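You operate a simulated robot arm through the tools that you are given. There is no shell and no other tool.

The job below is to be done with a simulated robot arm. You get a single attempt, and the scene is never put back.

Task
Leak-test the orange band test pouch and stand it in the done or the fail tray.
Fine: seat it, press the red lever home till the reading stands, bring it back; under 25 kPa is a fail. Set down upright: orange band test pouch.
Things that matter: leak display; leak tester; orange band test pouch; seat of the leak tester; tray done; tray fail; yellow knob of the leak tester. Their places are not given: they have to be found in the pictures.

The check looks at the end state, three seconds after you hand in, the way a careful person would. Anything else that was tipped, shoved, dropped, spilled or broken makes it a failure.

Robot
A 7-joint arm with a two-finger parallel gripper, fixed in place. Base frame: the origin is on the floor under the middle of its stand, x ahead of it, y to its left, z up; the work surface is at about z = 800. Readings come in mm, rad, newtons and seconds.
With the tool pointing down near the work surface it reaches from about 240 to 680 mm from the base axis. Its first joint turns from -1.152 to 1.152 rad. Payload 2.4 kg.
The tool frame sits at the grasp point between the pads (the TCP): z along the fingers, y along the line on which they close. The tips reach 30 mm beyond it. Largest opening 94 mm; finger width 28, thickness 10; the body of the gripper, 50 by 96 mm, starts 55 mm behind the TCP.
Orientation is that of the tool frame in the base frame, as a unit quaternion [w, x, y, z]. With the fingers straight down and closing along the base's y, the tool's x points along the base's -x, its y along +y and its z along -z.

Tools
- The arm moves only by the tool play_rows. Its argument "steps" is a list of rows, each an object (a shift or turn left out is 0, a gripper value left out holds the last) with "rot": the turn, a rotation vector about the tool's x, y, z in rad, a list of three; "xyz": the shift along the tool's x, y, z in mm, a list of three; "gripper": the finger opening in mm, from 0 to 94. In form: [{"rot": [wx, wy, wz], "xyz": [dx, dy, dz], "gripper": gripper}, ...]. A call has 1 to 20 rows; each row is the pose to reach, as a shift and turn from the pose commanded when the call began, along the tool's axes at that moment. A row lasts 0.2 s, in which the tool goes at most 50 mm and 0.15 rad; a call with a longer step from one row to the next is refused whole, and so is a gripper value outside its range. A pose out of reach is approached as far as the arm can. The call stops where the force on the tool passes 40 N (or 10 N more than at its start, if that is more) or the arm is blocked; 0.2 s more then pass. The fingers move at their own pace (about 153 mm/s each) and stop on an object; they squeeze with about 31 N. The grip force told is the motor's: it shows also when the fingers shut on nothing. Time passes only in rows, and 0.2 s behind the last, so rows that repeat a pose let the fingers close. The reply holds the time, the measured pose of the TCP, the force on the tool along the base axes, the opening and the grip force, in the units named above and with some noise, with the torque about the TCP (base axes, N m) and any sound that the robot's microphone picked up, and new pictures: "views" is both (left out), scene, wrist or none.
- Cameras (640 x 400 px; columns grow to the right, rows downward): "scene" is fixed at [18.8, 475.4, 1437.1]; the picture's right is [-0.79, -0.61, 0.00], its down [-0.40, 0.53, -0.75] and it looks along [0.45, -0.59, -0.66] (base axes); focal length 321 px, centre (320, 200). "wrist" rides on the gripper at [76, 14, -102] in the tool frame; the picture's right is [-0.18, 0.98, 0.00], its down [-0.75, -0.14, -0.64] and it looks along [-0.63, -0.12, 0.77] (tool axes); focal length 243 px, centre (320, 200).
- measure_at(camera, pixels): for up to 12 pixels [column, row] of the newest picture of that camera ("zoom" is the newest enlarged one), the place [x, y, z] in the base frame of the surface seen there, good to about 3 mm, but the place of the scene camera against the robot may be out by one fixed shift of up to 12 mm in any direction. No time passes.
- inspect(camera, box): a new picture of the part [left, top, right, bottom] of that camera's present view, enlarged. No time passes.
- finish_job(): hands the job in; it is judged then, once.

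Leave the gripper open and the arm clear of the work at the hand-in unless told otherwise.

The tools are called by a JSON object that holds its "fn" and its "kwargs". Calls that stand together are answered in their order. play_rows: Moves the arm, as the interface text tells. Its arguments: {"type":"object","properties":{"steps":{"type":"array","items":{"type":"object","properties":{"rot":{"type":"array","items":{"type":"number"}},"xyz":{"type":"array","items":{"type":"number"}},"gripper":{"type":"number"}}}},"views":{"type":"string","enum":["both","scene","wrist","none"]}},"required":["steps"]} The other tools are called the same way: measure_at (camera, pixels) gives the place of the surface under pixels of a picture; inspect (camera, box) takes an enlarged picture of a part of a camera's view; finish_job () hands the job in.

At the start:

```text
clock: 0.0
eef_pos: [426.6, -108.5, 1048.5]
ee_rot: [0.0, 0.0, 1.0, 0.0]
contact_force: [0.3, 0.2, 0.2]
ft_torque: [-0.02, 0.0, -0.01]
grip_width: 94.1
grasp_force: 0.0
```

scene: 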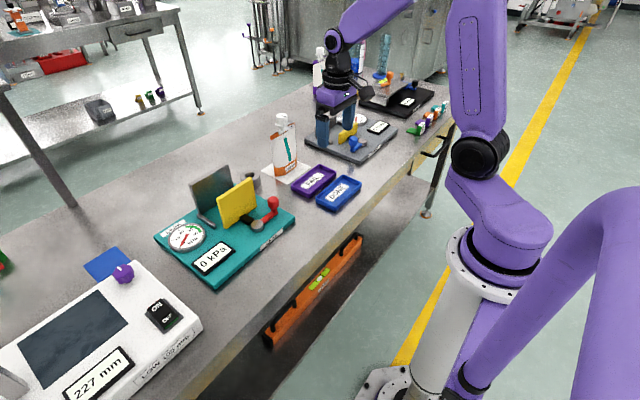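
wrist: 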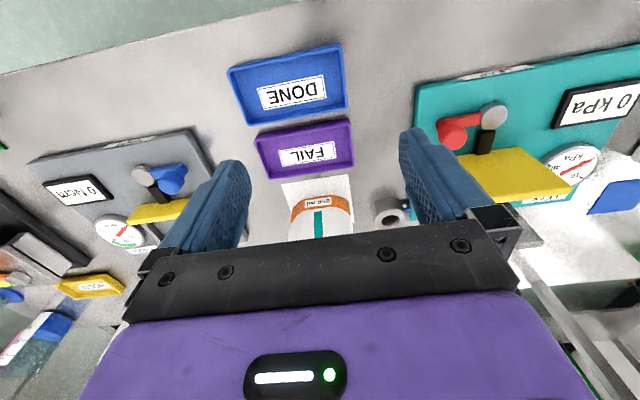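

I see the teal leak tester (scene around 225,235), with a yellow plate, a red lever, and a "0 kPa" display. A pouch with an orange band stands at about (285,145), with the purple FAIL tray and the blue DONE tray nearby. I'll enlarge these areas first.

{"fn": "inspect", "kwargs": {"camera": "scene", "box": [140, 100, 380, 300]}}

{"fn": "inspect", "kwargs": {"camera": "wrist", "box": [220, 30, 640, 290]}}

```text
2.00 times, centred on (260, 200) of scene
```

zoom: 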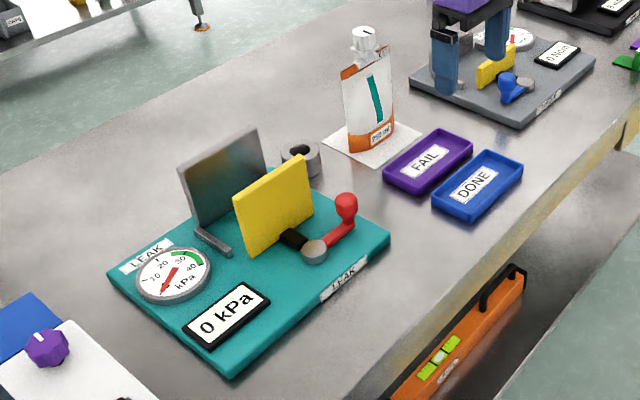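

```text
1.52 times, centred on (430, 160) of wrist
```

zoom: 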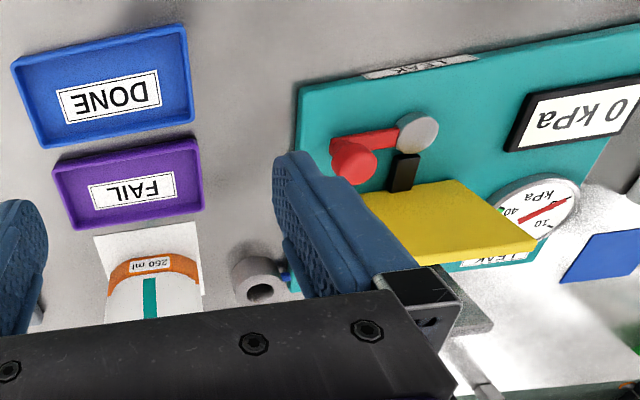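

The picture shows a grey fixed plate, a yellow pressing plate, a black rod, and a lever with a red ball end on a pivot. Next I'll measure points on the pouch, the tester and the trays from the scene camera.

{"fn": "measure_at", "kwargs": {"camera": "scene", "pixels": [[282, 117], [284, 130], [275, 172], [296, 168], [286, 150], [217, 203], [254, 181], [227, 224], [256, 207], [191, 185], [228, 166], [273, 198]]}}

{"fn": "measure_at", "kwargs": {"camera": "scene", "pixels": [[257, 224], [247, 219], [267, 215], [204, 214], [214, 224], [240, 240], [155, 237], [217, 284], [294, 218], [314, 180], [338, 193], [250, 176]]}}

{"fn": "measure_at", "kwargs": {"camera": "wrist", "pixels": [[320, 205], [298, 225], [346, 225], [453, 132], [490, 116], [485, 140], [305, 155], [290, 95], [510, 180], [570, 190], [390, 217], [320, 232]]}}

```text
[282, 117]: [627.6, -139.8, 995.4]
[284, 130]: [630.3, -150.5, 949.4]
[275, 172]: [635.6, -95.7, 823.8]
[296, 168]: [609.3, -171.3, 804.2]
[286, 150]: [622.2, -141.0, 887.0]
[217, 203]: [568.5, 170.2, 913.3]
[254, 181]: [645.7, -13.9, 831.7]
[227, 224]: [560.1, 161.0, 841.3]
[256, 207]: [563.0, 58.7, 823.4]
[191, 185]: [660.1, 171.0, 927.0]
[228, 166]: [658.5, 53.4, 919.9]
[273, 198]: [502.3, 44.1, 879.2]
```

```text
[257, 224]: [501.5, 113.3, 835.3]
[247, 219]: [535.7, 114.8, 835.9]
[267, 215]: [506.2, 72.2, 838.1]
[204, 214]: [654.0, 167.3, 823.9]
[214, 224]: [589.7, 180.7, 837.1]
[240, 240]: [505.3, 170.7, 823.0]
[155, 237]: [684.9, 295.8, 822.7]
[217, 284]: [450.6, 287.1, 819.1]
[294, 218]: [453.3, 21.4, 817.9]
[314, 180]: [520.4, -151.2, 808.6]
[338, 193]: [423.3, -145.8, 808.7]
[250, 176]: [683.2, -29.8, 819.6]
```

```text
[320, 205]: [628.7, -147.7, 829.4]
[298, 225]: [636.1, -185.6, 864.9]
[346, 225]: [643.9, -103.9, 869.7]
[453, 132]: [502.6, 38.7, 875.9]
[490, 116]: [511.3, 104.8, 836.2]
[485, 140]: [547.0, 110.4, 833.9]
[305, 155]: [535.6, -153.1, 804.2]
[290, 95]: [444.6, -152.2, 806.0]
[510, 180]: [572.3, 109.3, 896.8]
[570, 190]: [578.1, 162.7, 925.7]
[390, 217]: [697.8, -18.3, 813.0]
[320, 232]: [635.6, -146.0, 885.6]
```

The pouch stands near (625,-145) and is about 80 mm wide along y. The tester has its grey plate near x=660, the yellow plate near x=570, and the lever ball near (502,40,877). I'll pull the hand back so the wrist camera gets a clear view of the pouch and trays.

{"fn": "play_rows", "kwargs": {"steps": [{"xyz": [30, -10, 0]}, {"xyz": [60, -20, 0]}, {"xyz": [90, -30, 0]}, {"xyz": [110, -37, 0]}, {"xyz": [110, -37, 0]}], "views": "both"}}

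```text
clock: 1.2
eef_pos: [317.5, -144.7, 1047.1]
ee_rot: [0.0, 0.0, 1.0, -0.001]
contact_force: [0.7, -0.4, 0.7]
ft_torque: [-0.02, -0.01, 0.01]
grip_width: 94.1
grasp_force: 0.0
```

scene: 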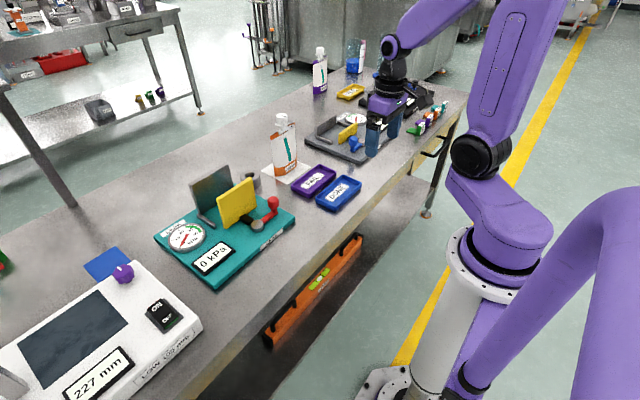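
wrist: 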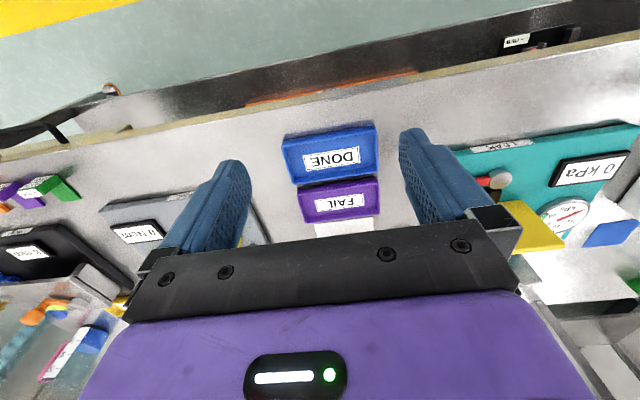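

The wrist camera is mounted upside-down, so far objects fall behind the gripper body. I'll use scene zooms on the pouch, the trays and the tester instead.

{"fn": "inspect", "kwargs": {"camera": "scene", "box": [240, 100, 370, 220]}}

{"fn": "inspect", "kwargs": {"camera": "scene", "box": [145, 155, 305, 290]}}

```text
3.33 times, centred on (305, 160) of scene
```

zoom: 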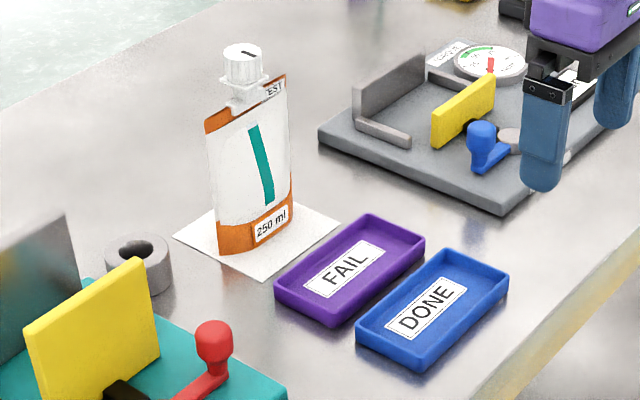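

```text
2.96 times, centred on (225, 222) of scene
```

zoom: 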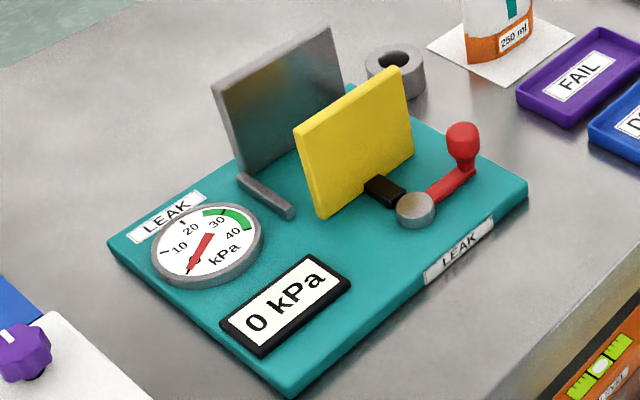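

Now measuring tester details in the newest enlarged picture: plate edges, side stop, pivot, rod, lever ball and display.

{"fn": "measure_at", "kwargs": {"camera": "zoom", "pixels": [[300, 136], [398, 76], [325, 212], [408, 158], [306, 128], [218, 95], [332, 34], [244, 165], [287, 150], [248, 180], [290, 212], [268, 188]]}}

{"fn": "measure_at", "kwargs": {"camera": "zoom", "pixels": [[416, 204], [386, 186], [461, 128], [462, 145], [455, 185], [430, 195], [285, 305], [205, 245], [280, 165], [385, 92], [466, 172], [372, 183]]}}

```text
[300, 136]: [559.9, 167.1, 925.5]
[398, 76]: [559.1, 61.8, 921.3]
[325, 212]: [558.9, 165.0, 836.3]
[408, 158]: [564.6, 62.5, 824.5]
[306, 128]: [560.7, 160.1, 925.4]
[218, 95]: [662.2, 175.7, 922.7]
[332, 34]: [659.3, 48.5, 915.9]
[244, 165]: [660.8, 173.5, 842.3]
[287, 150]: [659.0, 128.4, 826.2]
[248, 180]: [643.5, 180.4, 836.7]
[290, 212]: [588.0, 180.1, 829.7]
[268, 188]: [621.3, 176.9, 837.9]
```

```text
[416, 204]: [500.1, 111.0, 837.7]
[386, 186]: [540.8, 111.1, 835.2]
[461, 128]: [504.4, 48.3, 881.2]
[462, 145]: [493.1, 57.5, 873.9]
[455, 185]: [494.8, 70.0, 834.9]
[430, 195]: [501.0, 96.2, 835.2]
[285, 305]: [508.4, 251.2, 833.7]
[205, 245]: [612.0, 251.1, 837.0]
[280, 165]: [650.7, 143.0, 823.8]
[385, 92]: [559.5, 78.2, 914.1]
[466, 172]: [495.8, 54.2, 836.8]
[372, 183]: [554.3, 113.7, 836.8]
```

By the scene camera, the yellow plate's face is at x≈560 and the grey plate's face at x≈660. The side stop is at y≈177 and the pivot is at (500,111). To get an unshifted check, I'll take the hand high over the tester and look with the wrist camera.

{"fn": "play_rows", "kwargs": {"steps": [{"xyz": [-25, 30, 0]}, {"xyz": [-50, 60, -10]}, {"xyz": [-75, 90, -20]}, {"xyz": [-100, 120, -30]}, {"xyz": [-125, 150, -30]}, {"xyz": [-150, 180, -30]}, {"xyz": [-175, 215, -30]}, {"xyz": [-190, 245, -30]}, {"xyz": [-190, 245, -30]}], "views": "both"}}

```text
clock: 3.2
eef_pos: [506.8, 97.1, 1078.5]
ee_rot: [0.0, -0.001, 1.0, -0.001]
contact_force: [0.6, -0.5, 1.1]
ft_torque: [-0.01, 0.01, 0.01]
grip_width: 94.1
grasp_force: 0.0
```

scene: 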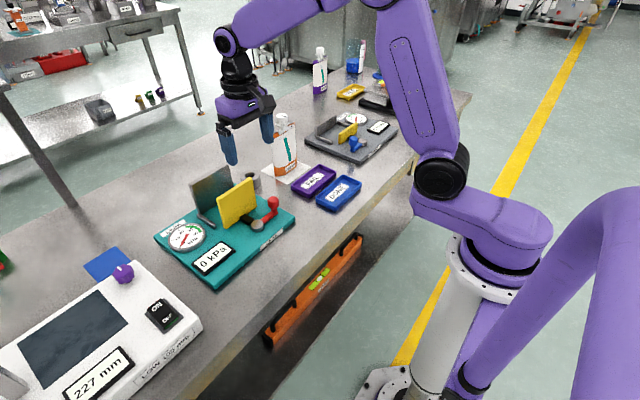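
wrist: 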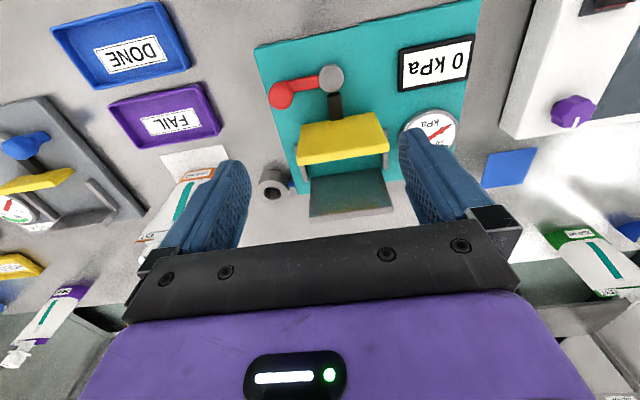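

The tester is now clear in the wrist view, with the plate at (342,135) and the lever at (300,88). I'll enlarge it.

{"fn": "inspect", "kwargs": {"camera": "wrist", "box": [245, 30, 480, 220]}}

{"fn": "measure_at", "kwargs": {"camera": "wrist", "pixels": [[331, 78], [281, 93], [300, 88], [334, 103], [340, 125], [303, 158], [385, 150], [380, 113], [305, 126], [350, 185], [312, 178], [392, 207]]}}

```text
2.11 times, centred on (362, 125) of wrist
```

zoom: 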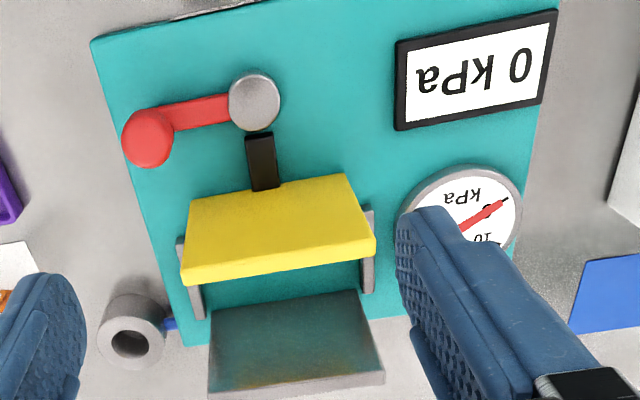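

```text
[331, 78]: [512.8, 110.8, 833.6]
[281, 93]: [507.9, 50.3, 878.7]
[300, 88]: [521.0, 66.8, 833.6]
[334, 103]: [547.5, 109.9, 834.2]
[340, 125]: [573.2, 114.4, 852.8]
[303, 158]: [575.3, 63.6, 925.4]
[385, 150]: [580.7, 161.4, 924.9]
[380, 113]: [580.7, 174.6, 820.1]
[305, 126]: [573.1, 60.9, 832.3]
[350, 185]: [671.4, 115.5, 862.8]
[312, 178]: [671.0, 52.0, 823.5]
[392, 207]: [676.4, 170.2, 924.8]
```

The wrist camera puts things about 12 mm further in x than the scene camera: pivot (512,110), yellow face 573, grey face 671. There are two low guide bars, one on each side of the seat. I'll measure those and the seat in the zoom.

{"fn": "measure_at", "kwargs": {"camera": "zoom", "pixels": [[197, 300], [181, 245], [368, 280], [370, 218], [280, 268], [280, 255], [190, 276], [374, 246], [295, 380], [285, 300], [250, 287], [205, 312]]}}

{"fn": "measure_at", "kwargs": {"camera": "zoom", "pixels": [[148, 135], [160, 110], [128, 145], [150, 160], [200, 112], [255, 100], [262, 160], [100, 45], [170, 340], [262, 140], [420, 20], [540, 40]]}}

```text
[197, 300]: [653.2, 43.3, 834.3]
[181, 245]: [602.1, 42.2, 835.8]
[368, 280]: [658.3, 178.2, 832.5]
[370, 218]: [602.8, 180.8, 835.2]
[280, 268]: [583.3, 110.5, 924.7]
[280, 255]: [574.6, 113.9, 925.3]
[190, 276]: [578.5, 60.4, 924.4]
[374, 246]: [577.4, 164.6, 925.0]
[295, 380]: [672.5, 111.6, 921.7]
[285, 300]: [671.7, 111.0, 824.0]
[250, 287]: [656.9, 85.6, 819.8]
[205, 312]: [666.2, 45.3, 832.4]
```

```text
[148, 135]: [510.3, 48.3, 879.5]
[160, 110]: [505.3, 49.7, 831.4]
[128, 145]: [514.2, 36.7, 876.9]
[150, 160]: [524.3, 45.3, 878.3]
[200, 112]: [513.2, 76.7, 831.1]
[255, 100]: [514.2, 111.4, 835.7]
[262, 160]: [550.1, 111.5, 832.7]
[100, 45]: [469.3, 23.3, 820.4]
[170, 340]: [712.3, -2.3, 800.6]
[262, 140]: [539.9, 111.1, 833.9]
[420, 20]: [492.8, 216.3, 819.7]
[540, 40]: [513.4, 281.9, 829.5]
```

The seat lies between the guide bars (y≈47 to 175, centre 111) and between x≈584 and x≈671. Next I'll move the hand, still high, over the pouch for a close look at its shape and neck.

{"fn": "play_rows", "kwargs": {"steps": [{"xyz": [-8, -30, 0]}, {"xyz": [-16, -65, 0]}, {"xyz": [-24, -100, 0]}, {"xyz": [-32, -135, 0]}, {"xyz": [-40, -170, 0]}, {"xyz": [-48, -205, 0]}, {"xyz": [-53, -230, 0]}, {"xyz": [-53, -242, 0]}, {"xyz": [-53, -242, 0]}], "views": "both"}}

```text
clock: 5.2
eef_pos: [563.4, -143.2, 1078.6]
ee_rot: [-0.001, 0.0, 1.0, -0.001]
contact_force: [0.6, 0.1, 0.0]
ft_torque: [0.02, -0.05, 0.0]
grip_width: 94.4
grasp_force: 0.0
```

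scene: 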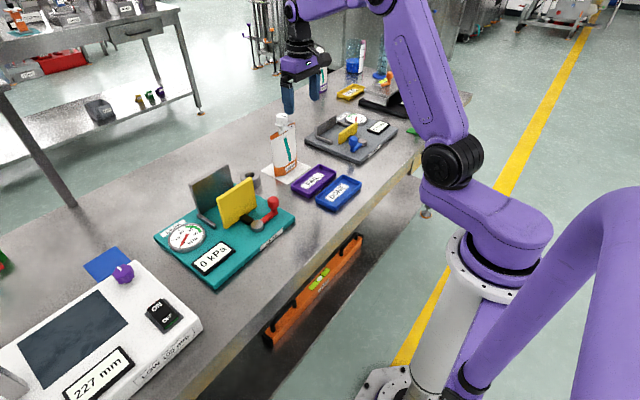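
wrist: 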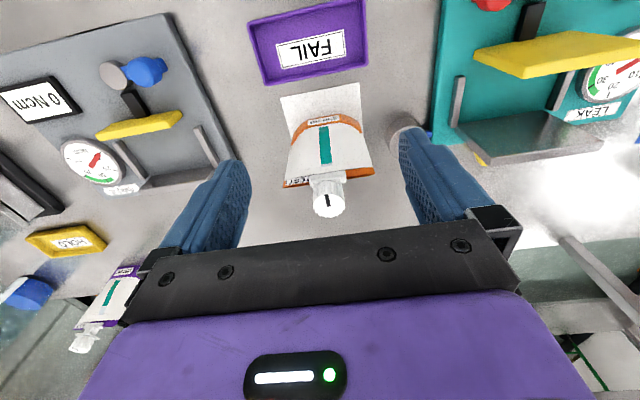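

The pouch is clear between the fingers at (327,160), with its cap at (328,198). I'll enlarge it and measure.

{"fn": "inspect", "kwargs": {"camera": "wrist", "box": [250, 70, 410, 230]}}

{"fn": "measure_at", "kwargs": {"camera": "wrist", "pixels": [[328, 200], [328, 190], [315, 195], [342, 195], [286, 181], [373, 171], [292, 132], [360, 128], [325, 119], [325, 145], [300, 160], [355, 155]]}}

```text
2.50 times, centred on (330, 150) of wrist
```

zoom: 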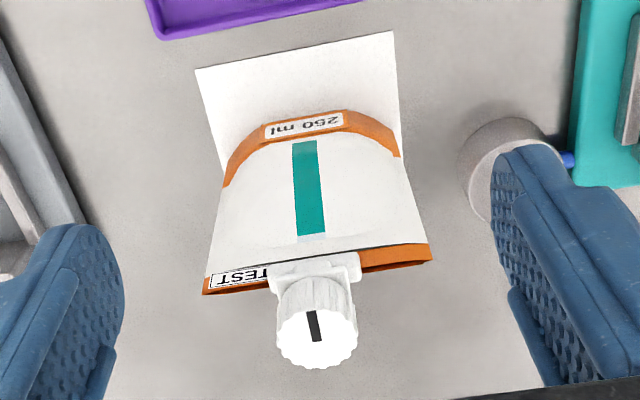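

```text
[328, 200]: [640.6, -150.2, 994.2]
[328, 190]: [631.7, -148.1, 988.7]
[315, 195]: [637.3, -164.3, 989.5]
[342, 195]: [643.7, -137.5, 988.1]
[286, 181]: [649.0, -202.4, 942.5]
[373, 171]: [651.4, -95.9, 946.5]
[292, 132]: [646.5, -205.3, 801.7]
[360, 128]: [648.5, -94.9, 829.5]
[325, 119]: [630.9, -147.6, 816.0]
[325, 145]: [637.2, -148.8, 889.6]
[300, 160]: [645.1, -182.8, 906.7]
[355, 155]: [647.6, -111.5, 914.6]
```

The pouch is about 106 mm wide at its top seal (z≈944), too wide to grip by its sides. The cap is about 30 mm across with its top at z≈994, so I'll grip that. I'll measure the cap, collar and seal more finely.

{"fn": "measure_at", "kwargs": {"camera": "zoom", "pixels": [[316, 340], [282, 342], [352, 335], [316, 364], [314, 312], [290, 295], [345, 290], [275, 275], [358, 268], [320, 262], [208, 290], [428, 254]]}}

{"fn": "measure_at", "kwargs": {"camera": "wrist", "pixels": [[250, 25], [362, 3], [264, 84], [366, 66], [262, 75], [358, 60], [310, 45], [283, 96], [358, 82], [373, 165], [290, 140], [325, 126]]}}

```text
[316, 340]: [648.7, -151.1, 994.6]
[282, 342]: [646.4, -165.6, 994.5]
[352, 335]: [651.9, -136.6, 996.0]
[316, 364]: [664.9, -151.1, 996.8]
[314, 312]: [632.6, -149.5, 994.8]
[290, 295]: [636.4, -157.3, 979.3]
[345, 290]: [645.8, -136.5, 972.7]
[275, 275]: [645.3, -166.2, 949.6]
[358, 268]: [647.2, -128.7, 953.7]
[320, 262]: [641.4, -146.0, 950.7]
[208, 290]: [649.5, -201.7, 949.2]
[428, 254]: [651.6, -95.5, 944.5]
```

```text
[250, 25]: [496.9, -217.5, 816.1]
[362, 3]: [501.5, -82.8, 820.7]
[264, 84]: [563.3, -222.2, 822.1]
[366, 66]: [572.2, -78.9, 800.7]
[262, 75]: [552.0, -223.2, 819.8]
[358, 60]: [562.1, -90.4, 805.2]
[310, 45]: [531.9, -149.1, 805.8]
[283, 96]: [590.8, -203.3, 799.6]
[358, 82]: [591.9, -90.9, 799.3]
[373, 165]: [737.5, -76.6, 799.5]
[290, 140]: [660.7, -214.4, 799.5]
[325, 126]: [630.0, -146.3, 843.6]
```

The cap centre is at about (648.5,-150.5) with its top at z≈994.5. The FAIL tray spans x 497–567 and y -222 to -83. I'll take a close scene view of the cap and collar for the heights.

{"fn": "inspect", "kwargs": {"camera": "scene", "box": [255, 105, 315, 145]}}

```text
10.00 times, centred on (285, 125) of scene
```

zoom: 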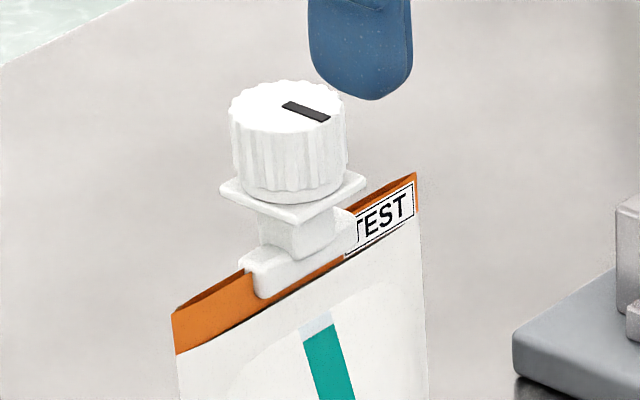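

{"fn": "measure_at", "kwargs": {"camera": "zoom", "pixels": [[285, 110], [275, 150], [275, 185], [240, 193], [295, 215], [360, 182], [300, 240], [265, 235], [270, 280], [200, 310], [390, 200], [235, 140]]}}

```text
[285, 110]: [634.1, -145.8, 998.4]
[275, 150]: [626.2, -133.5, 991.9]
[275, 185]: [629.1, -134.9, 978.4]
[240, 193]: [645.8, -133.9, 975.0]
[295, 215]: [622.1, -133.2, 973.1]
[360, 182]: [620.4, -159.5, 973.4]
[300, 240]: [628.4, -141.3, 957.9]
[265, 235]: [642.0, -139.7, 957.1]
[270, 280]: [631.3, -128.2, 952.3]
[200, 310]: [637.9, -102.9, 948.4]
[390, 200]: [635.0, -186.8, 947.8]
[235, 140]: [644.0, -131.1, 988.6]
```

The cap runs from about z=974 to 994 and is about 33 mm across, with a square collar below it at z≈971. I'll move directly above the cap at TCP z≈1049 (tips ≈1019, clear of the cap) and check the alignment.

{"fn": "play_rows", "kwargs": {"steps": [{"xyz": [-20, -2, 0]}, {"xyz": [-45, -4, 0]}, {"xyz": [-70, -6, 10]}, {"xyz": [-85, -8, 20]}, {"xyz": [-85, -8, 29]}, {"xyz": [-85, -8, 29]}, {"xyz": [-85, -8, 29]}], "views": "both"}}

```text
clock: 6.8
eef_pos: [646.3, -151.9, 1051.0]
ee_rot: [0.0, 0.0, 1.0, 0.0]
contact_force: [0.4, 0.2, 0.5]
ft_torque: [0.05, -0.03, -0.01]
grip_width: 94.2
grasp_force: 0.2
```

scene: 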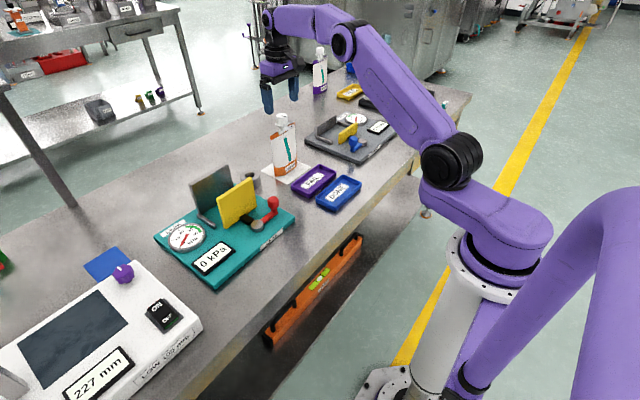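
wrist: 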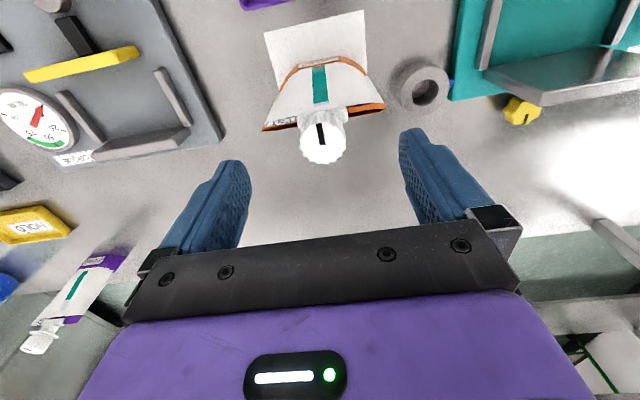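

There's a yellow knob on the far side of the tester behind the grey plate, at wrist pixel (522,110). I'll look at it and re-measure the cap.

{"fn": "inspect", "kwargs": {"camera": "wrist", "box": [440, 50, 600, 150]}}

{"fn": "measure_at", "kwargs": {"camera": "wrist", "pixels": [[321, 146], [321, 133], [305, 147], [340, 145], [321, 158], [522, 112], [515, 100], [265, 130], [383, 105], [423, 88], [452, 80], [320, 85]]}}

```text
4.00 times, centred on (520, 100) of wrist
```

zoom: 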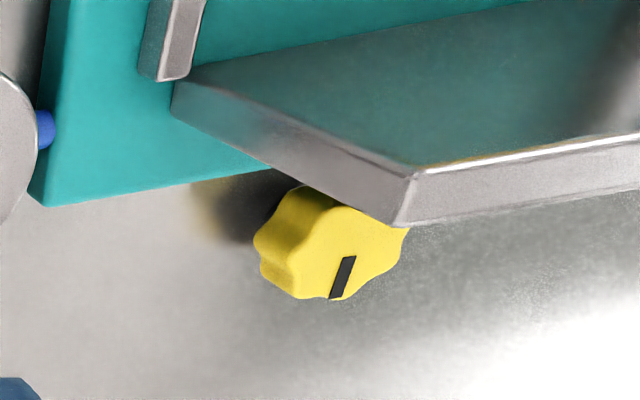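

```text
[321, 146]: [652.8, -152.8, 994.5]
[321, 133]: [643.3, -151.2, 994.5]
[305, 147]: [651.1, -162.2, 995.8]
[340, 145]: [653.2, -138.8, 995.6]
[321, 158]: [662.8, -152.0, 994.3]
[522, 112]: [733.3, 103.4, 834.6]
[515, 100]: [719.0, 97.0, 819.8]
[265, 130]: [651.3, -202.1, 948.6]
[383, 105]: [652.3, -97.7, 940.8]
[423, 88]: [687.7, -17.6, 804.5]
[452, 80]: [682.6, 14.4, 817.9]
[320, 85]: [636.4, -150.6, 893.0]
```

The knob sits at about (733,103,835) on the back of the tester with a pointer mark, and I'll leave it alone for now. The cap centre is about (649.5,-151), so the hand is aligned within 3 mm. I'll descend to TCP z≈990 around the cap with the fingers still open.

{"fn": "play_rows", "kwargs": {"steps": [{"xyz": [-3, 1, 12]}, {"xyz": [-3, 1, 24]}, {"xyz": [-3, 1, 36]}, {"xyz": [-3, 1, 48]}, {"xyz": [-3, 1, 56]}, {"xyz": [-3, 1, 61]}, {"xyz": [-3, 1, 61]}, {"xyz": [-3, 1, 61]}], "views": "both"}}

```text
clock: 8.6
eef_pos: [648.2, -148.4, 988.3]
ee_rot: [0.0, 0.0, 1.0, 0.0]
contact_force: [-1.0, 0.2, 0.1]
ft_torque: [-0.03, -0.03, 0.02]
grip_width: 93.9
grasp_force: 0.1
```

scene: 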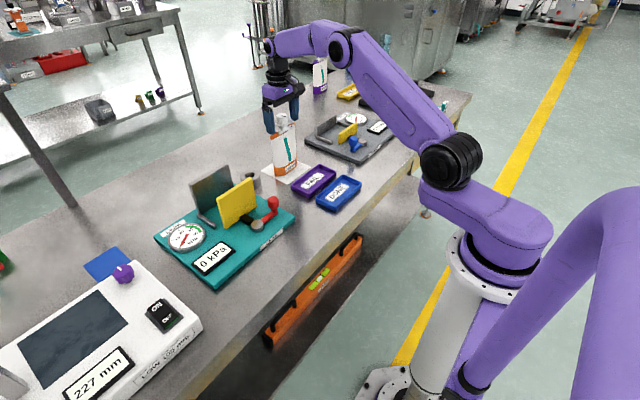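
wrist: 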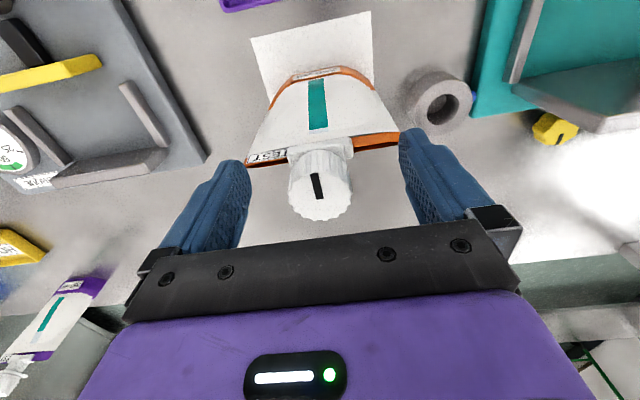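

The cap sits between the fingers at (321,190). I'll check the fingertip height against the collar and seal from the scene camera.

{"fn": "inspect", "kwargs": {"camera": "scene", "box": [245, 80, 325, 140]}}

```text
6.67 times, centred on (285, 110) of scene
```

zoom: 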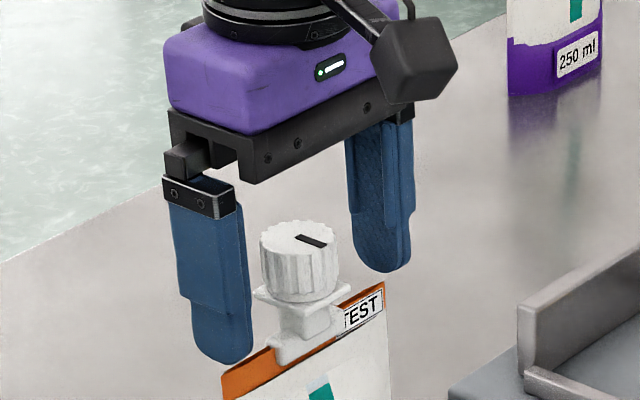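

The tips clear the seal and straddle the cap. I'll close in small steps, holding the pose.

{"fn": "play_rows", "kwargs": {"steps": [{"gripper": 70}, {"gripper": 55}, {"gripper": 46}, {"gripper": 42}, {"gripper": 39}, {"gripper": 37}, {"gripper": 35}, {"gripper": 33}, {"gripper": 31}, {"gripper": 28}, {"gripper": 25}, {"gripper": 22}, {"gripper": 22}], "views": "both"}}

```text
clock: 11.4
eef_pos: [647.6, -149.8, 988.8]
ee_rot: [0.0, 0.0, 1.0, 0.0]
contact_force: [0.1, -1.5, 0.6]
ft_torque: [-0.13, 0.02, 0.01]
grip_width: 33.1
grasp_force: 31.0
```

scene: 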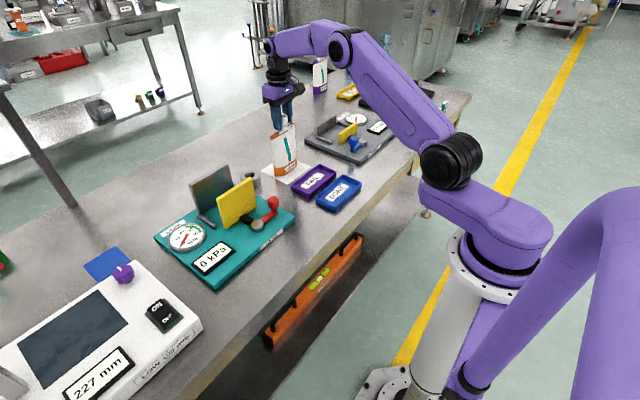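
wrist: 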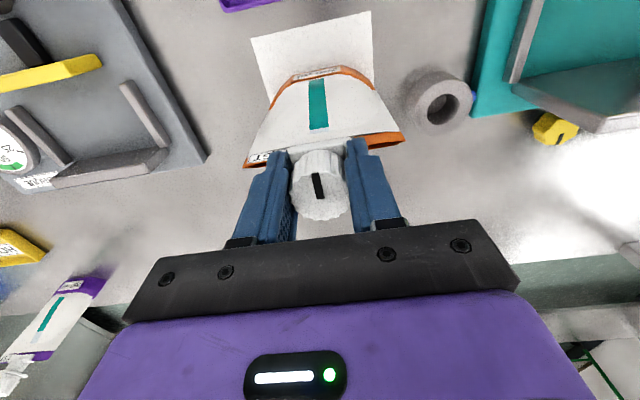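

The cap is gripped at 33 mm opening with 31 N. I'll lift slowly by 25 mm and check the weight and hang.

{"fn": "play_rows", "kwargs": {"steps": [{"xyz": [0, 0, -4]}, {"xyz": [0, 0, -8]}, {"xyz": [0, 0, -14]}, {"xyz": [0, 0, -20]}, {"xyz": [0, 0, -25]}, {"xyz": [0, 0, -25]}], "views": "both"}}

```text
clock: 12.8
eef_pos: [649.0, -148.4, 1013.0]
ee_rot: [0.0, 0.0, 1.0, 0.0]
contact_force: [-0.1, 0.3, -2.3]
ft_torque: [-0.03, 0.05, -0.02]
grip_width: 33.4
grasp_force: 30.8
```

scene: 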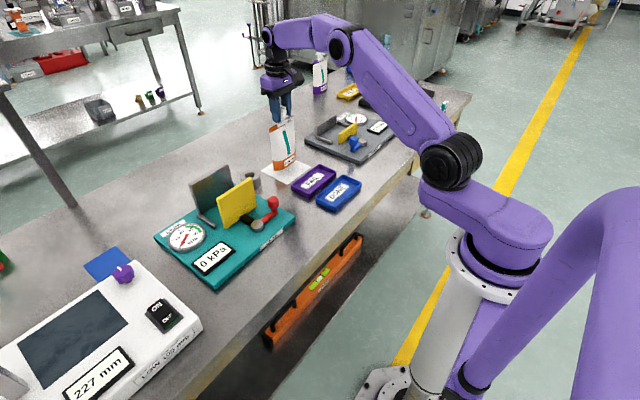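
wrist: 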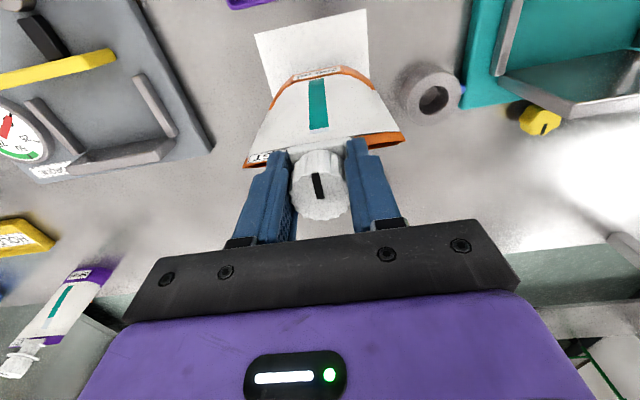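

The pouch hangs upright with its weight at about 2.7 N. I'll lift it until the bottom clears the plates (bottom above z≈940, TCP about 1135) before moving sideways.

{"fn": "play_rows", "kwargs": {"steps": [{"xyz": [1, 0, -12]}, {"xyz": [2, 0, -27]}, {"xyz": [4, 0, -42]}, {"xyz": [6, 0, -57]}, {"xyz": [8, 0, -72]}, {"xyz": [9, 0, -87]}, {"xyz": [10, 0, -102]}, {"xyz": [10, 0, -115]}, {"xyz": [10, 0, -124]}, {"xyz": [10, 0, -124]}], "views": "both"}}

```text
clock: 15.0
eef_pos: [637.3, -147.4, 1136.4]
ee_rot: [-0.001, 0.0, 1.0, 0.0]
contact_force: [-0.3, -0.5, -3.8]
ft_torque: [-0.04, 0.02, 0.02]
grip_width: 33.1
grasp_force: 30.9
out of reach, approached as far as the arm can: row 9, 10
```

scene: 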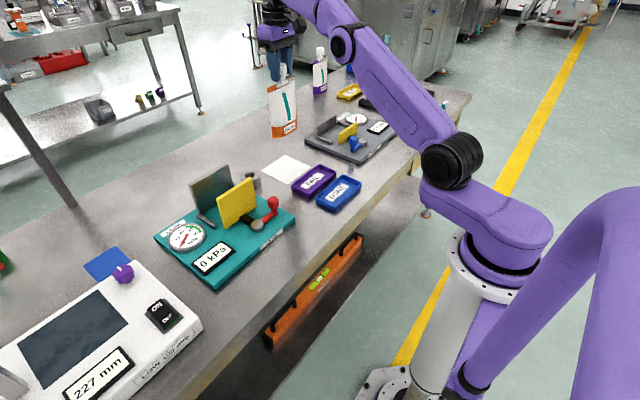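
wrist: 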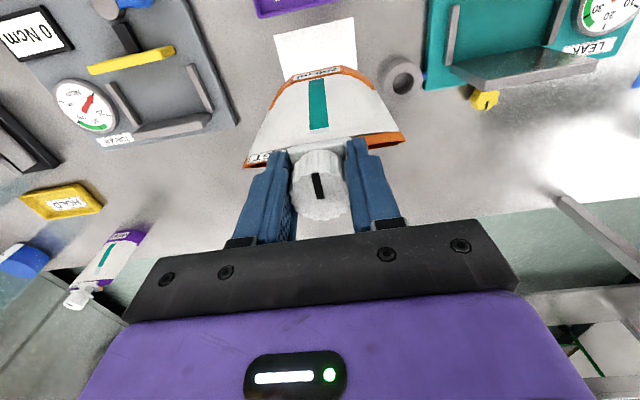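

At z=1136 the pouch bottom is at about 949, above the plates (925). The arm is near its reach limit, so I'll move sideways with a slightly shorter reach to above the seat at y≈111.

{"fn": "play_rows", "kwargs": {"steps": [{"xyz": [3, 8, 0]}, {"xyz": [6, 24, 0]}, {"xyz": [8, 46, 0]}, {"xyz": [8, 72, 0]}, {"xyz": [8, 100, 0]}, {"xyz": [8, 128, 0]}, {"xyz": [8, 156, 0]}, {"xyz": [8, 184, 0]}, {"xyz": [8, 210, 0]}, {"xyz": [8, 232, 0]}, {"xyz": [8, 248, 0]}, {"xyz": [8, 256, 0]}, {"xyz": [8, 259.5, 0]}, {"xyz": [8, 259.5, 0]}, {"xyz": [8, 259.5, 0]}], "views": "both"}}

```text
clock: 18.2
eef_pos: [626.9, 111.7, 1137.0]
ee_rot: [0.0, 0.001, 1.0, 0.0]
contact_force: [-0.3, -0.1, -2.1]
ft_torque: [0.0, 0.03, 0.04]
grip_width: 33.0
grasp_force: 30.9
```

scene: 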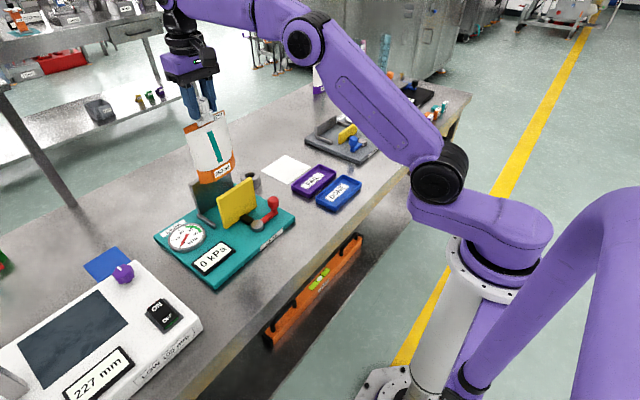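
wrist: 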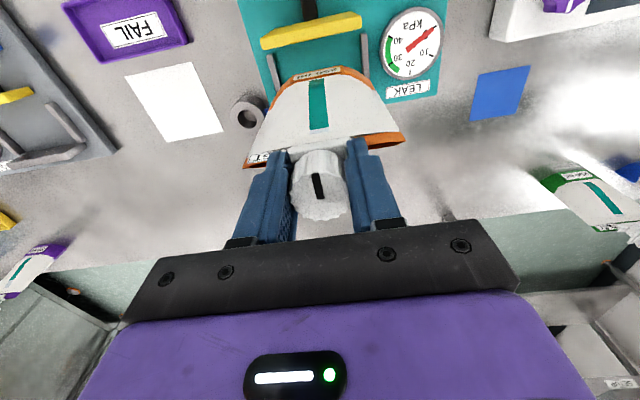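

The TCP is at (627,112,1137) with the pouch above the seat. I'll shift about 9 mm forward and descend most of the way, stopping about 35 mm above the base to check the gaps.

{"fn": "play_rows", "kwargs": {"steps": [{"xyz": [-5, 0, 5]}, {"xyz": [-9, 0, 15]}, {"xyz": [-9, 0, 28]}, {"xyz": [-9, 0, 41]}, {"xyz": [-9, 0, 54]}, {"xyz": [-9, 0, 67]}, {"xyz": [-9, 0, 80]}, {"xyz": [-9, 0, 90]}, {"xyz": [-9, 0, 95]}, {"xyz": [-9, 0, 95]}], "views": "both"}}

```text
clock: 20.4
eef_pos: [636.9, 111.6, 1040.0]
ee_rot: [-0.001, 0.0, 1.0, 0.0]
contact_force: [-0.3, -0.5, -3.3]
ft_torque: [0.02, -0.01, -0.01]
grip_width: 33.2
grasp_force: 31.0
```

scene: 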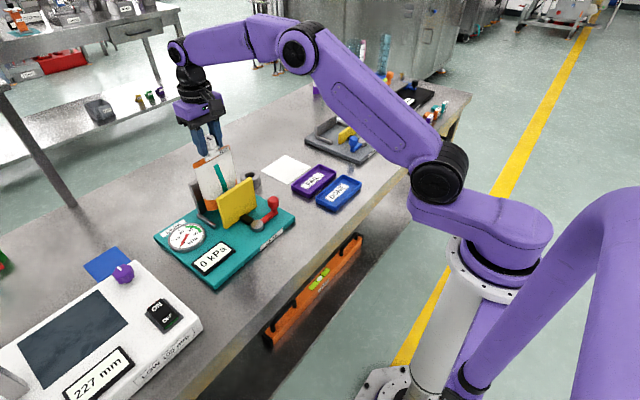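
wrist: 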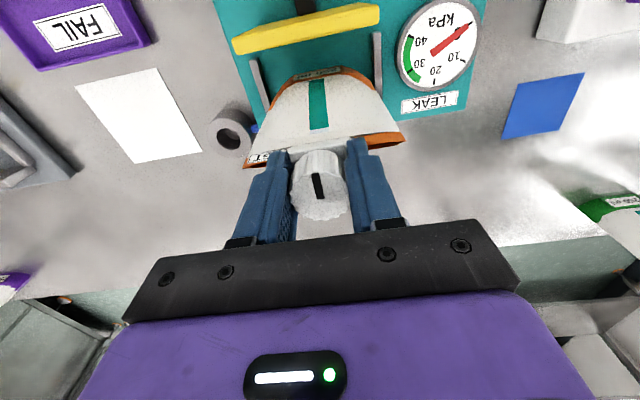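

The pouch is between the plates with its bottom about 33 mm above the base. I'll check both views enlarged before finishing the descent.

{"fn": "inspect", "kwargs": {"camera": "scene", "box": [160, 120, 300, 260]}}

{"fn": "inspect", "kwargs": {"camera": "wrist", "box": [220, 0, 420, 160]}}

```text
2.86 times, centred on (230, 190) of scene
```

zoom: 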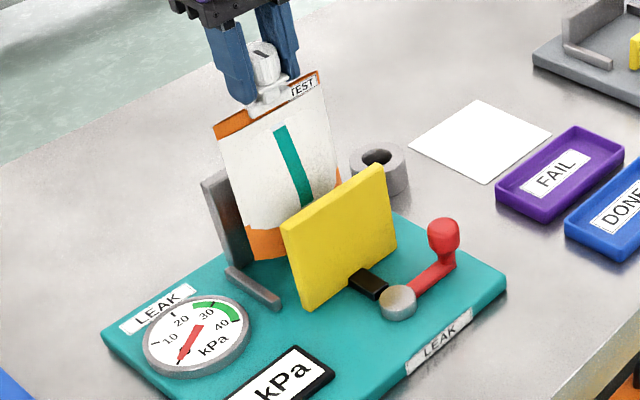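

```text
2.50 times, centred on (320, 80) of wrist
```

zoom: 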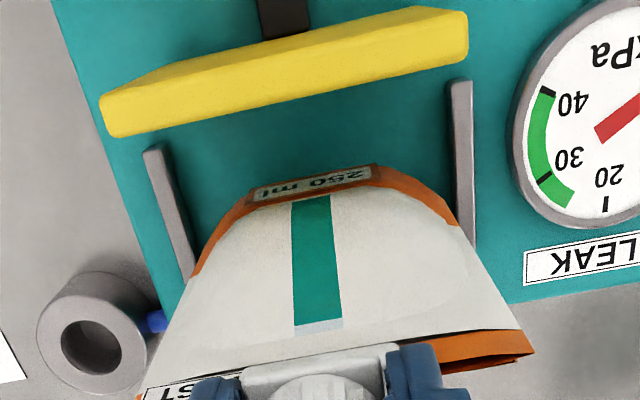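

The pouch is centred between the guides with clear gaps to both plates. I'll go down slowly the last 30 mm or so.

{"fn": "play_rows", "kwargs": {"steps": [{"xyz": [0, 0, 6]}, {"xyz": [0, 0, 13]}, {"xyz": [0, 0, 20]}, {"xyz": [0, 0, 25]}, {"xyz": [0, 0, 28]}, {"xyz": [0, 0, 30]}, {"xyz": [0, 0, 30]}], "views": "scene"}}

```text
clock: 22.0
eef_pos: [635.6, 111.9, 1011.3]
ee_rot: [0.0, 0.001, 1.0, 0.001]
contact_force: [-0.9, 0.3, -2.6]
ft_torque: [0.0, -0.02, -0.01]
grip_width: 33.2
grasp_force: 30.9
```

scene: 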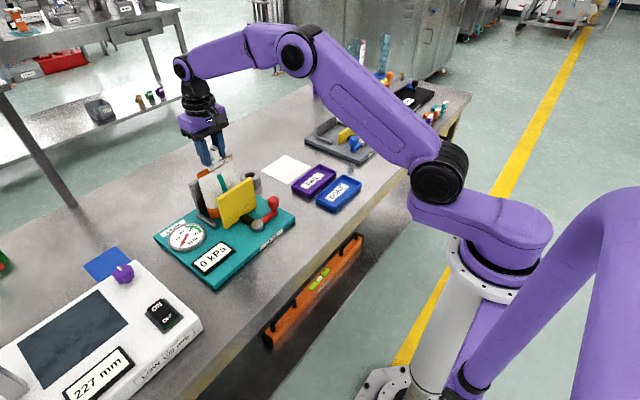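

Still hanging at about 2.6 N, so no contact yet. I'll go down in 1 mm steps.

{"fn": "play_rows", "kwargs": {"steps": [{"xyz": [0, 0, 1]}, {"xyz": [0, 0, 2]}, {"xyz": [0, 0, 3]}, {"xyz": [0, 0, 3]}], "views": "none"}}

```text
clock: 23.0
eef_pos: [636.2, 111.7, 1009.2]
ee_rot: [0.001, -0.001, 1.0, 0.0]
contact_force: [-4.6, -1.0, 11.9]
ft_torque: [-0.3, 0.81, -0.04]
grip_width: 32.7
grasp_force: 30.8
```

Contact: the upward force rose to about 12 N at TCP z≈1009, so the pouch is on the base. I'll relieve about 1.5 mm and check the force.

{"fn": "play_rows", "kwargs": {"steps": [{"xyz": [0, 0, -1]}, {"xyz": [0, 0, -1.5]}, {"xyz": [0, 0, -1.5]}], "views": "both"}}

```text
clock: 23.8
eef_pos: [635.1, 110.7, 1008.4]
ee_rot: [0.0, -0.001, 1.0, -0.001]
contact_force: [-0.1, 0.7, 4.1]
ft_torque: [-0.12, -0.18, 0.02]
grip_width: 33.1
grasp_force: 30.9
```

scene: 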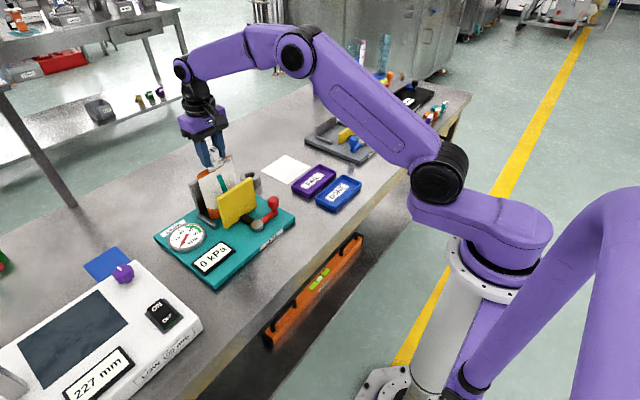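
wrist: 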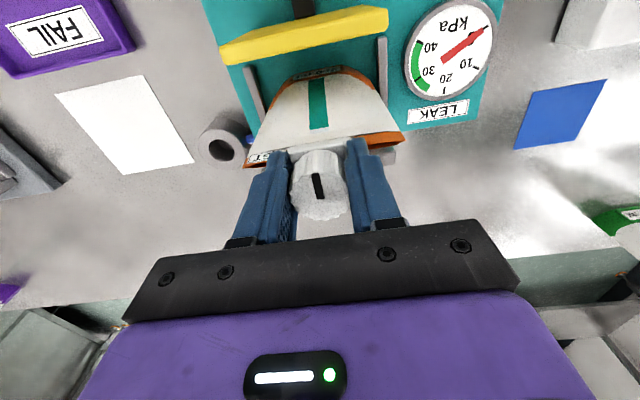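

The load is now light at about 4 N. I'll open the fingers gently.

{"fn": "play_rows", "kwargs": {"steps": [{"gripper": 34}, {"gripper": 36}, {"gripper": 40}, {"gripper": 50}, {"gripper": 65}, {"gripper": 80}, {"gripper": 80}], "views": "both"}}

```text
clock: 25.4
eef_pos: [635.5, 111.1, 1009.1]
ee_rot: [0.0, 0.0, 1.0, 0.001]
contact_force: [0.4, 0.8, 0.2]
ft_torque: [-0.01, 0.0, 0.03]
grip_width: 79.9
grasp_force: 0.0
```

scene: 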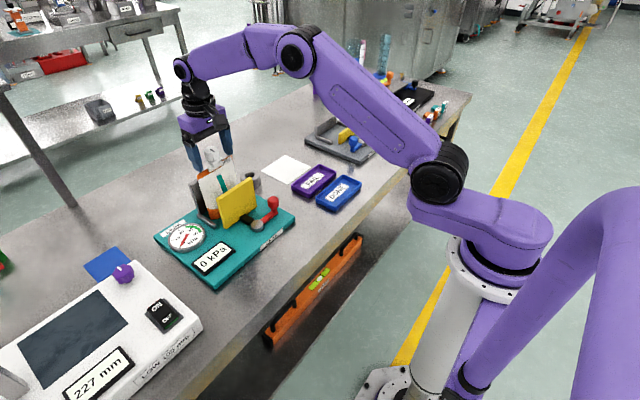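
wrist: 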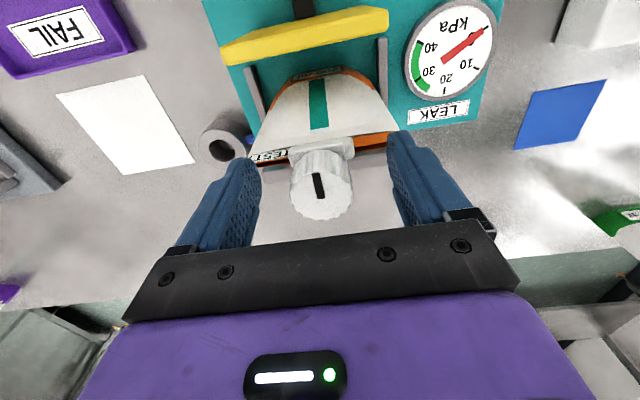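

The pouch stands free in the seat. I'll raise the hand straight up clear of the cap, then look.

{"fn": "play_rows", "kwargs": {"steps": [{"xyz": [0, 0, -10]}, {"xyz": [0, 0, -22]}, {"xyz": [0, 0, -36]}, {"xyz": [0, 0, -50]}, {"xyz": [0, 0, -62]}, {"xyz": [0, 0, -70]}, {"xyz": [0, 0, -70]}], "views": "both"}}

{"fn": "inspect", "kwargs": {"camera": "scene", "box": [150, 120, 310, 290]}}

{"fn": "inspect", "kwargs": {"camera": "wrist", "box": [200, 0, 440, 200]}}

```text
clock: 27.0
eef_pos: [634.7, 112.6, 1080.4]
ee_rot: [0.0, 0.001, 1.0, 0.0]
contact_force: [0.2, -0.1, 0.5]
ft_torque: [0.01, -0.02, -0.03]
grip_width: 80.0
grasp_force: 0.1
```

scene: 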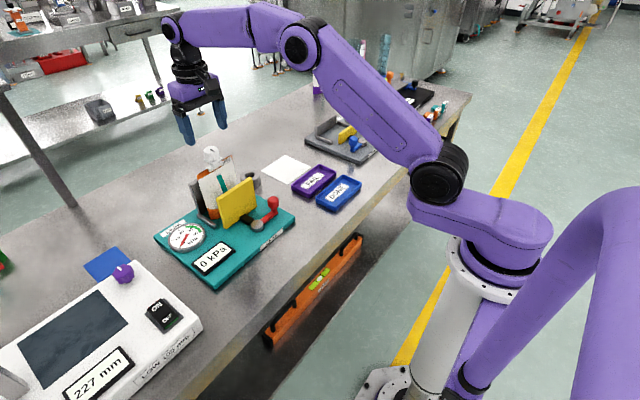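
wrist: 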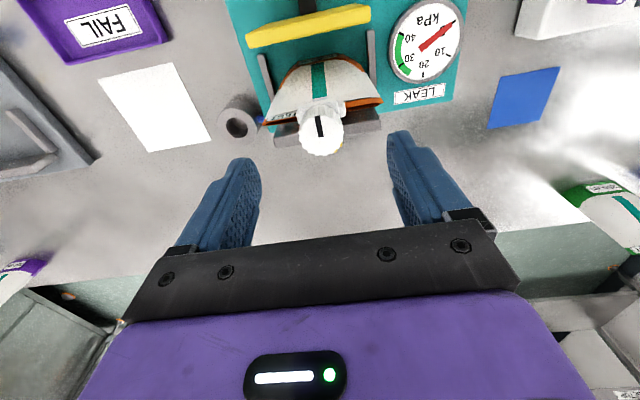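

```text
2.35 times, centred on (230, 205) of scene
```

zoom: 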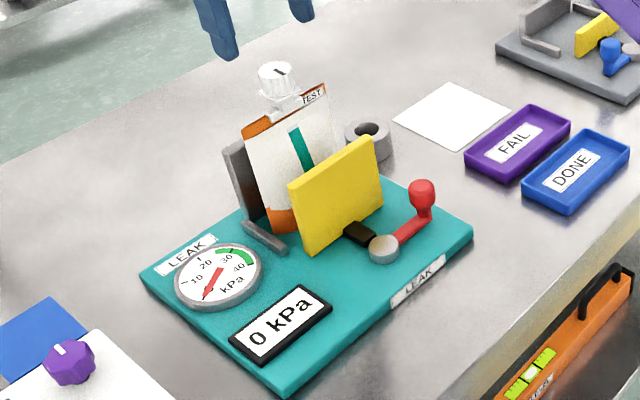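

```text
2.00 times, centred on (320, 100) of wrist
```

zoom: 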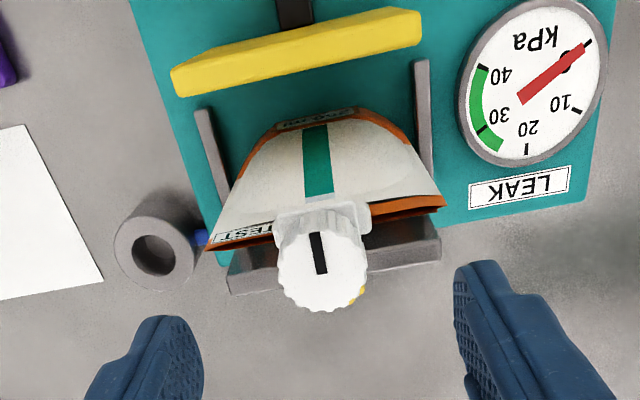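

The pouch stands upright and centred in the seat, and the needle is at 0. Next is the lever. I'll move the hand, still high, back over the red ball near (508,46) and measure it.

{"fn": "play_rows", "kwargs": {"steps": [{"xyz": [20, -8, 0]}, {"xyz": [45, -20, 0]}, {"xyz": [75, -35, 0]}, {"xyz": [105, -52, 0]}, {"xyz": [127, -66, 0]}, {"xyz": [127, -66, 0]}, {"xyz": [127, -66, 0]}], "views": "both"}}

{"fn": "inspect", "kwargs": {"camera": "wrist", "box": [250, 30, 450, 180]}}

```text
clock: 28.6
eef_pos: [506.4, 43.9, 1080.0]
ee_rot: [-0.001, 0.0, 1.0, 0.0]
contact_force: [-0.2, -0.4, -0.1]
ft_torque: [-0.01, -0.01, -0.03]
grip_width: 80.0
grasp_force: 0.2
```

scene: 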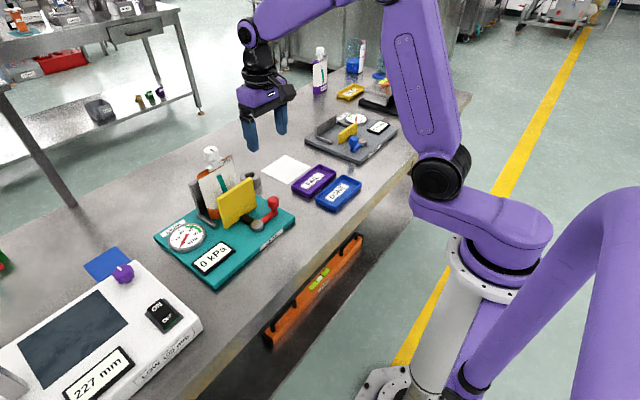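
wrist: 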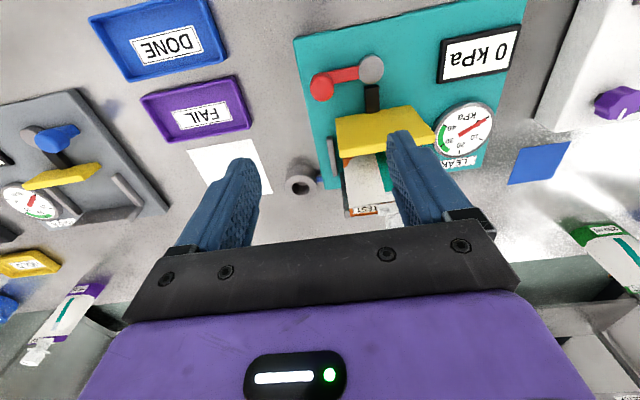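

```text
2.67 times, centred on (350, 105) of wrist
```

zoom: 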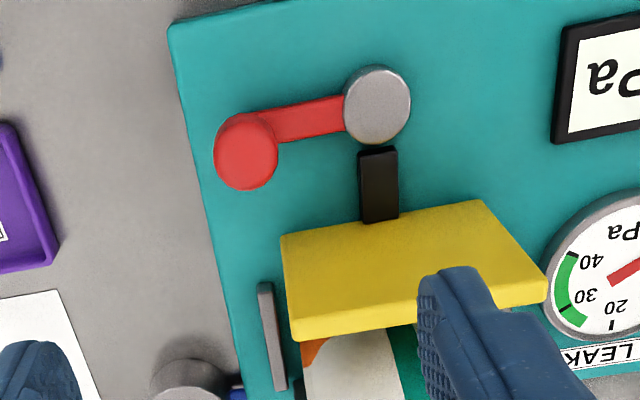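

The lever and its red ball at zoom (245,155) are clear. The black rod stands between the pivot disc and the yellow plate. I'll measure the ball's extents.

{"fn": "measure_at", "kwargs": {"camera": "zoom", "pixels": [[245, 165], [220, 160], [270, 160], [245, 185], [243, 120], [243, 140], [300, 122], [376, 105], [376, 72], [378, 138], [378, 155], [378, 212]]}}

{"fn": "inspect", "kwargs": {"camera": "scene", "box": [225, 170, 305, 240]}}

```text
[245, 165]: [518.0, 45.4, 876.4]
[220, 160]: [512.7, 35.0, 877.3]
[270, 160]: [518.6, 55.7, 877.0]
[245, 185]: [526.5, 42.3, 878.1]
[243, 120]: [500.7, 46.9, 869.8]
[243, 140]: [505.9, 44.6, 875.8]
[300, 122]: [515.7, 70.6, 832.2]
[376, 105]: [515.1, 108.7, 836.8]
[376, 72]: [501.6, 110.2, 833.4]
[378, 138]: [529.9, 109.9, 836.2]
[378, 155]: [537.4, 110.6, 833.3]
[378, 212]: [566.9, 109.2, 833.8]
```

```text
5.71 times, centred on (265, 205) of scene
```

zoom: 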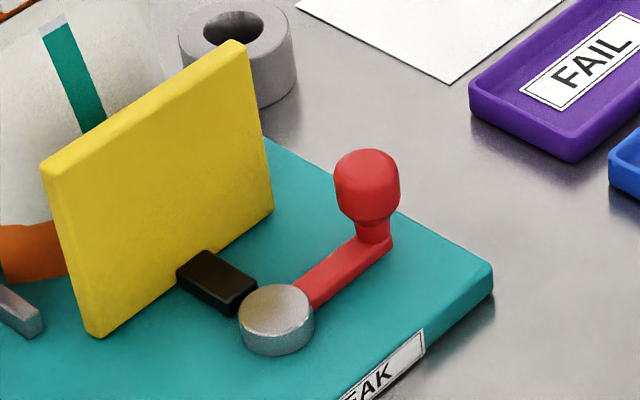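

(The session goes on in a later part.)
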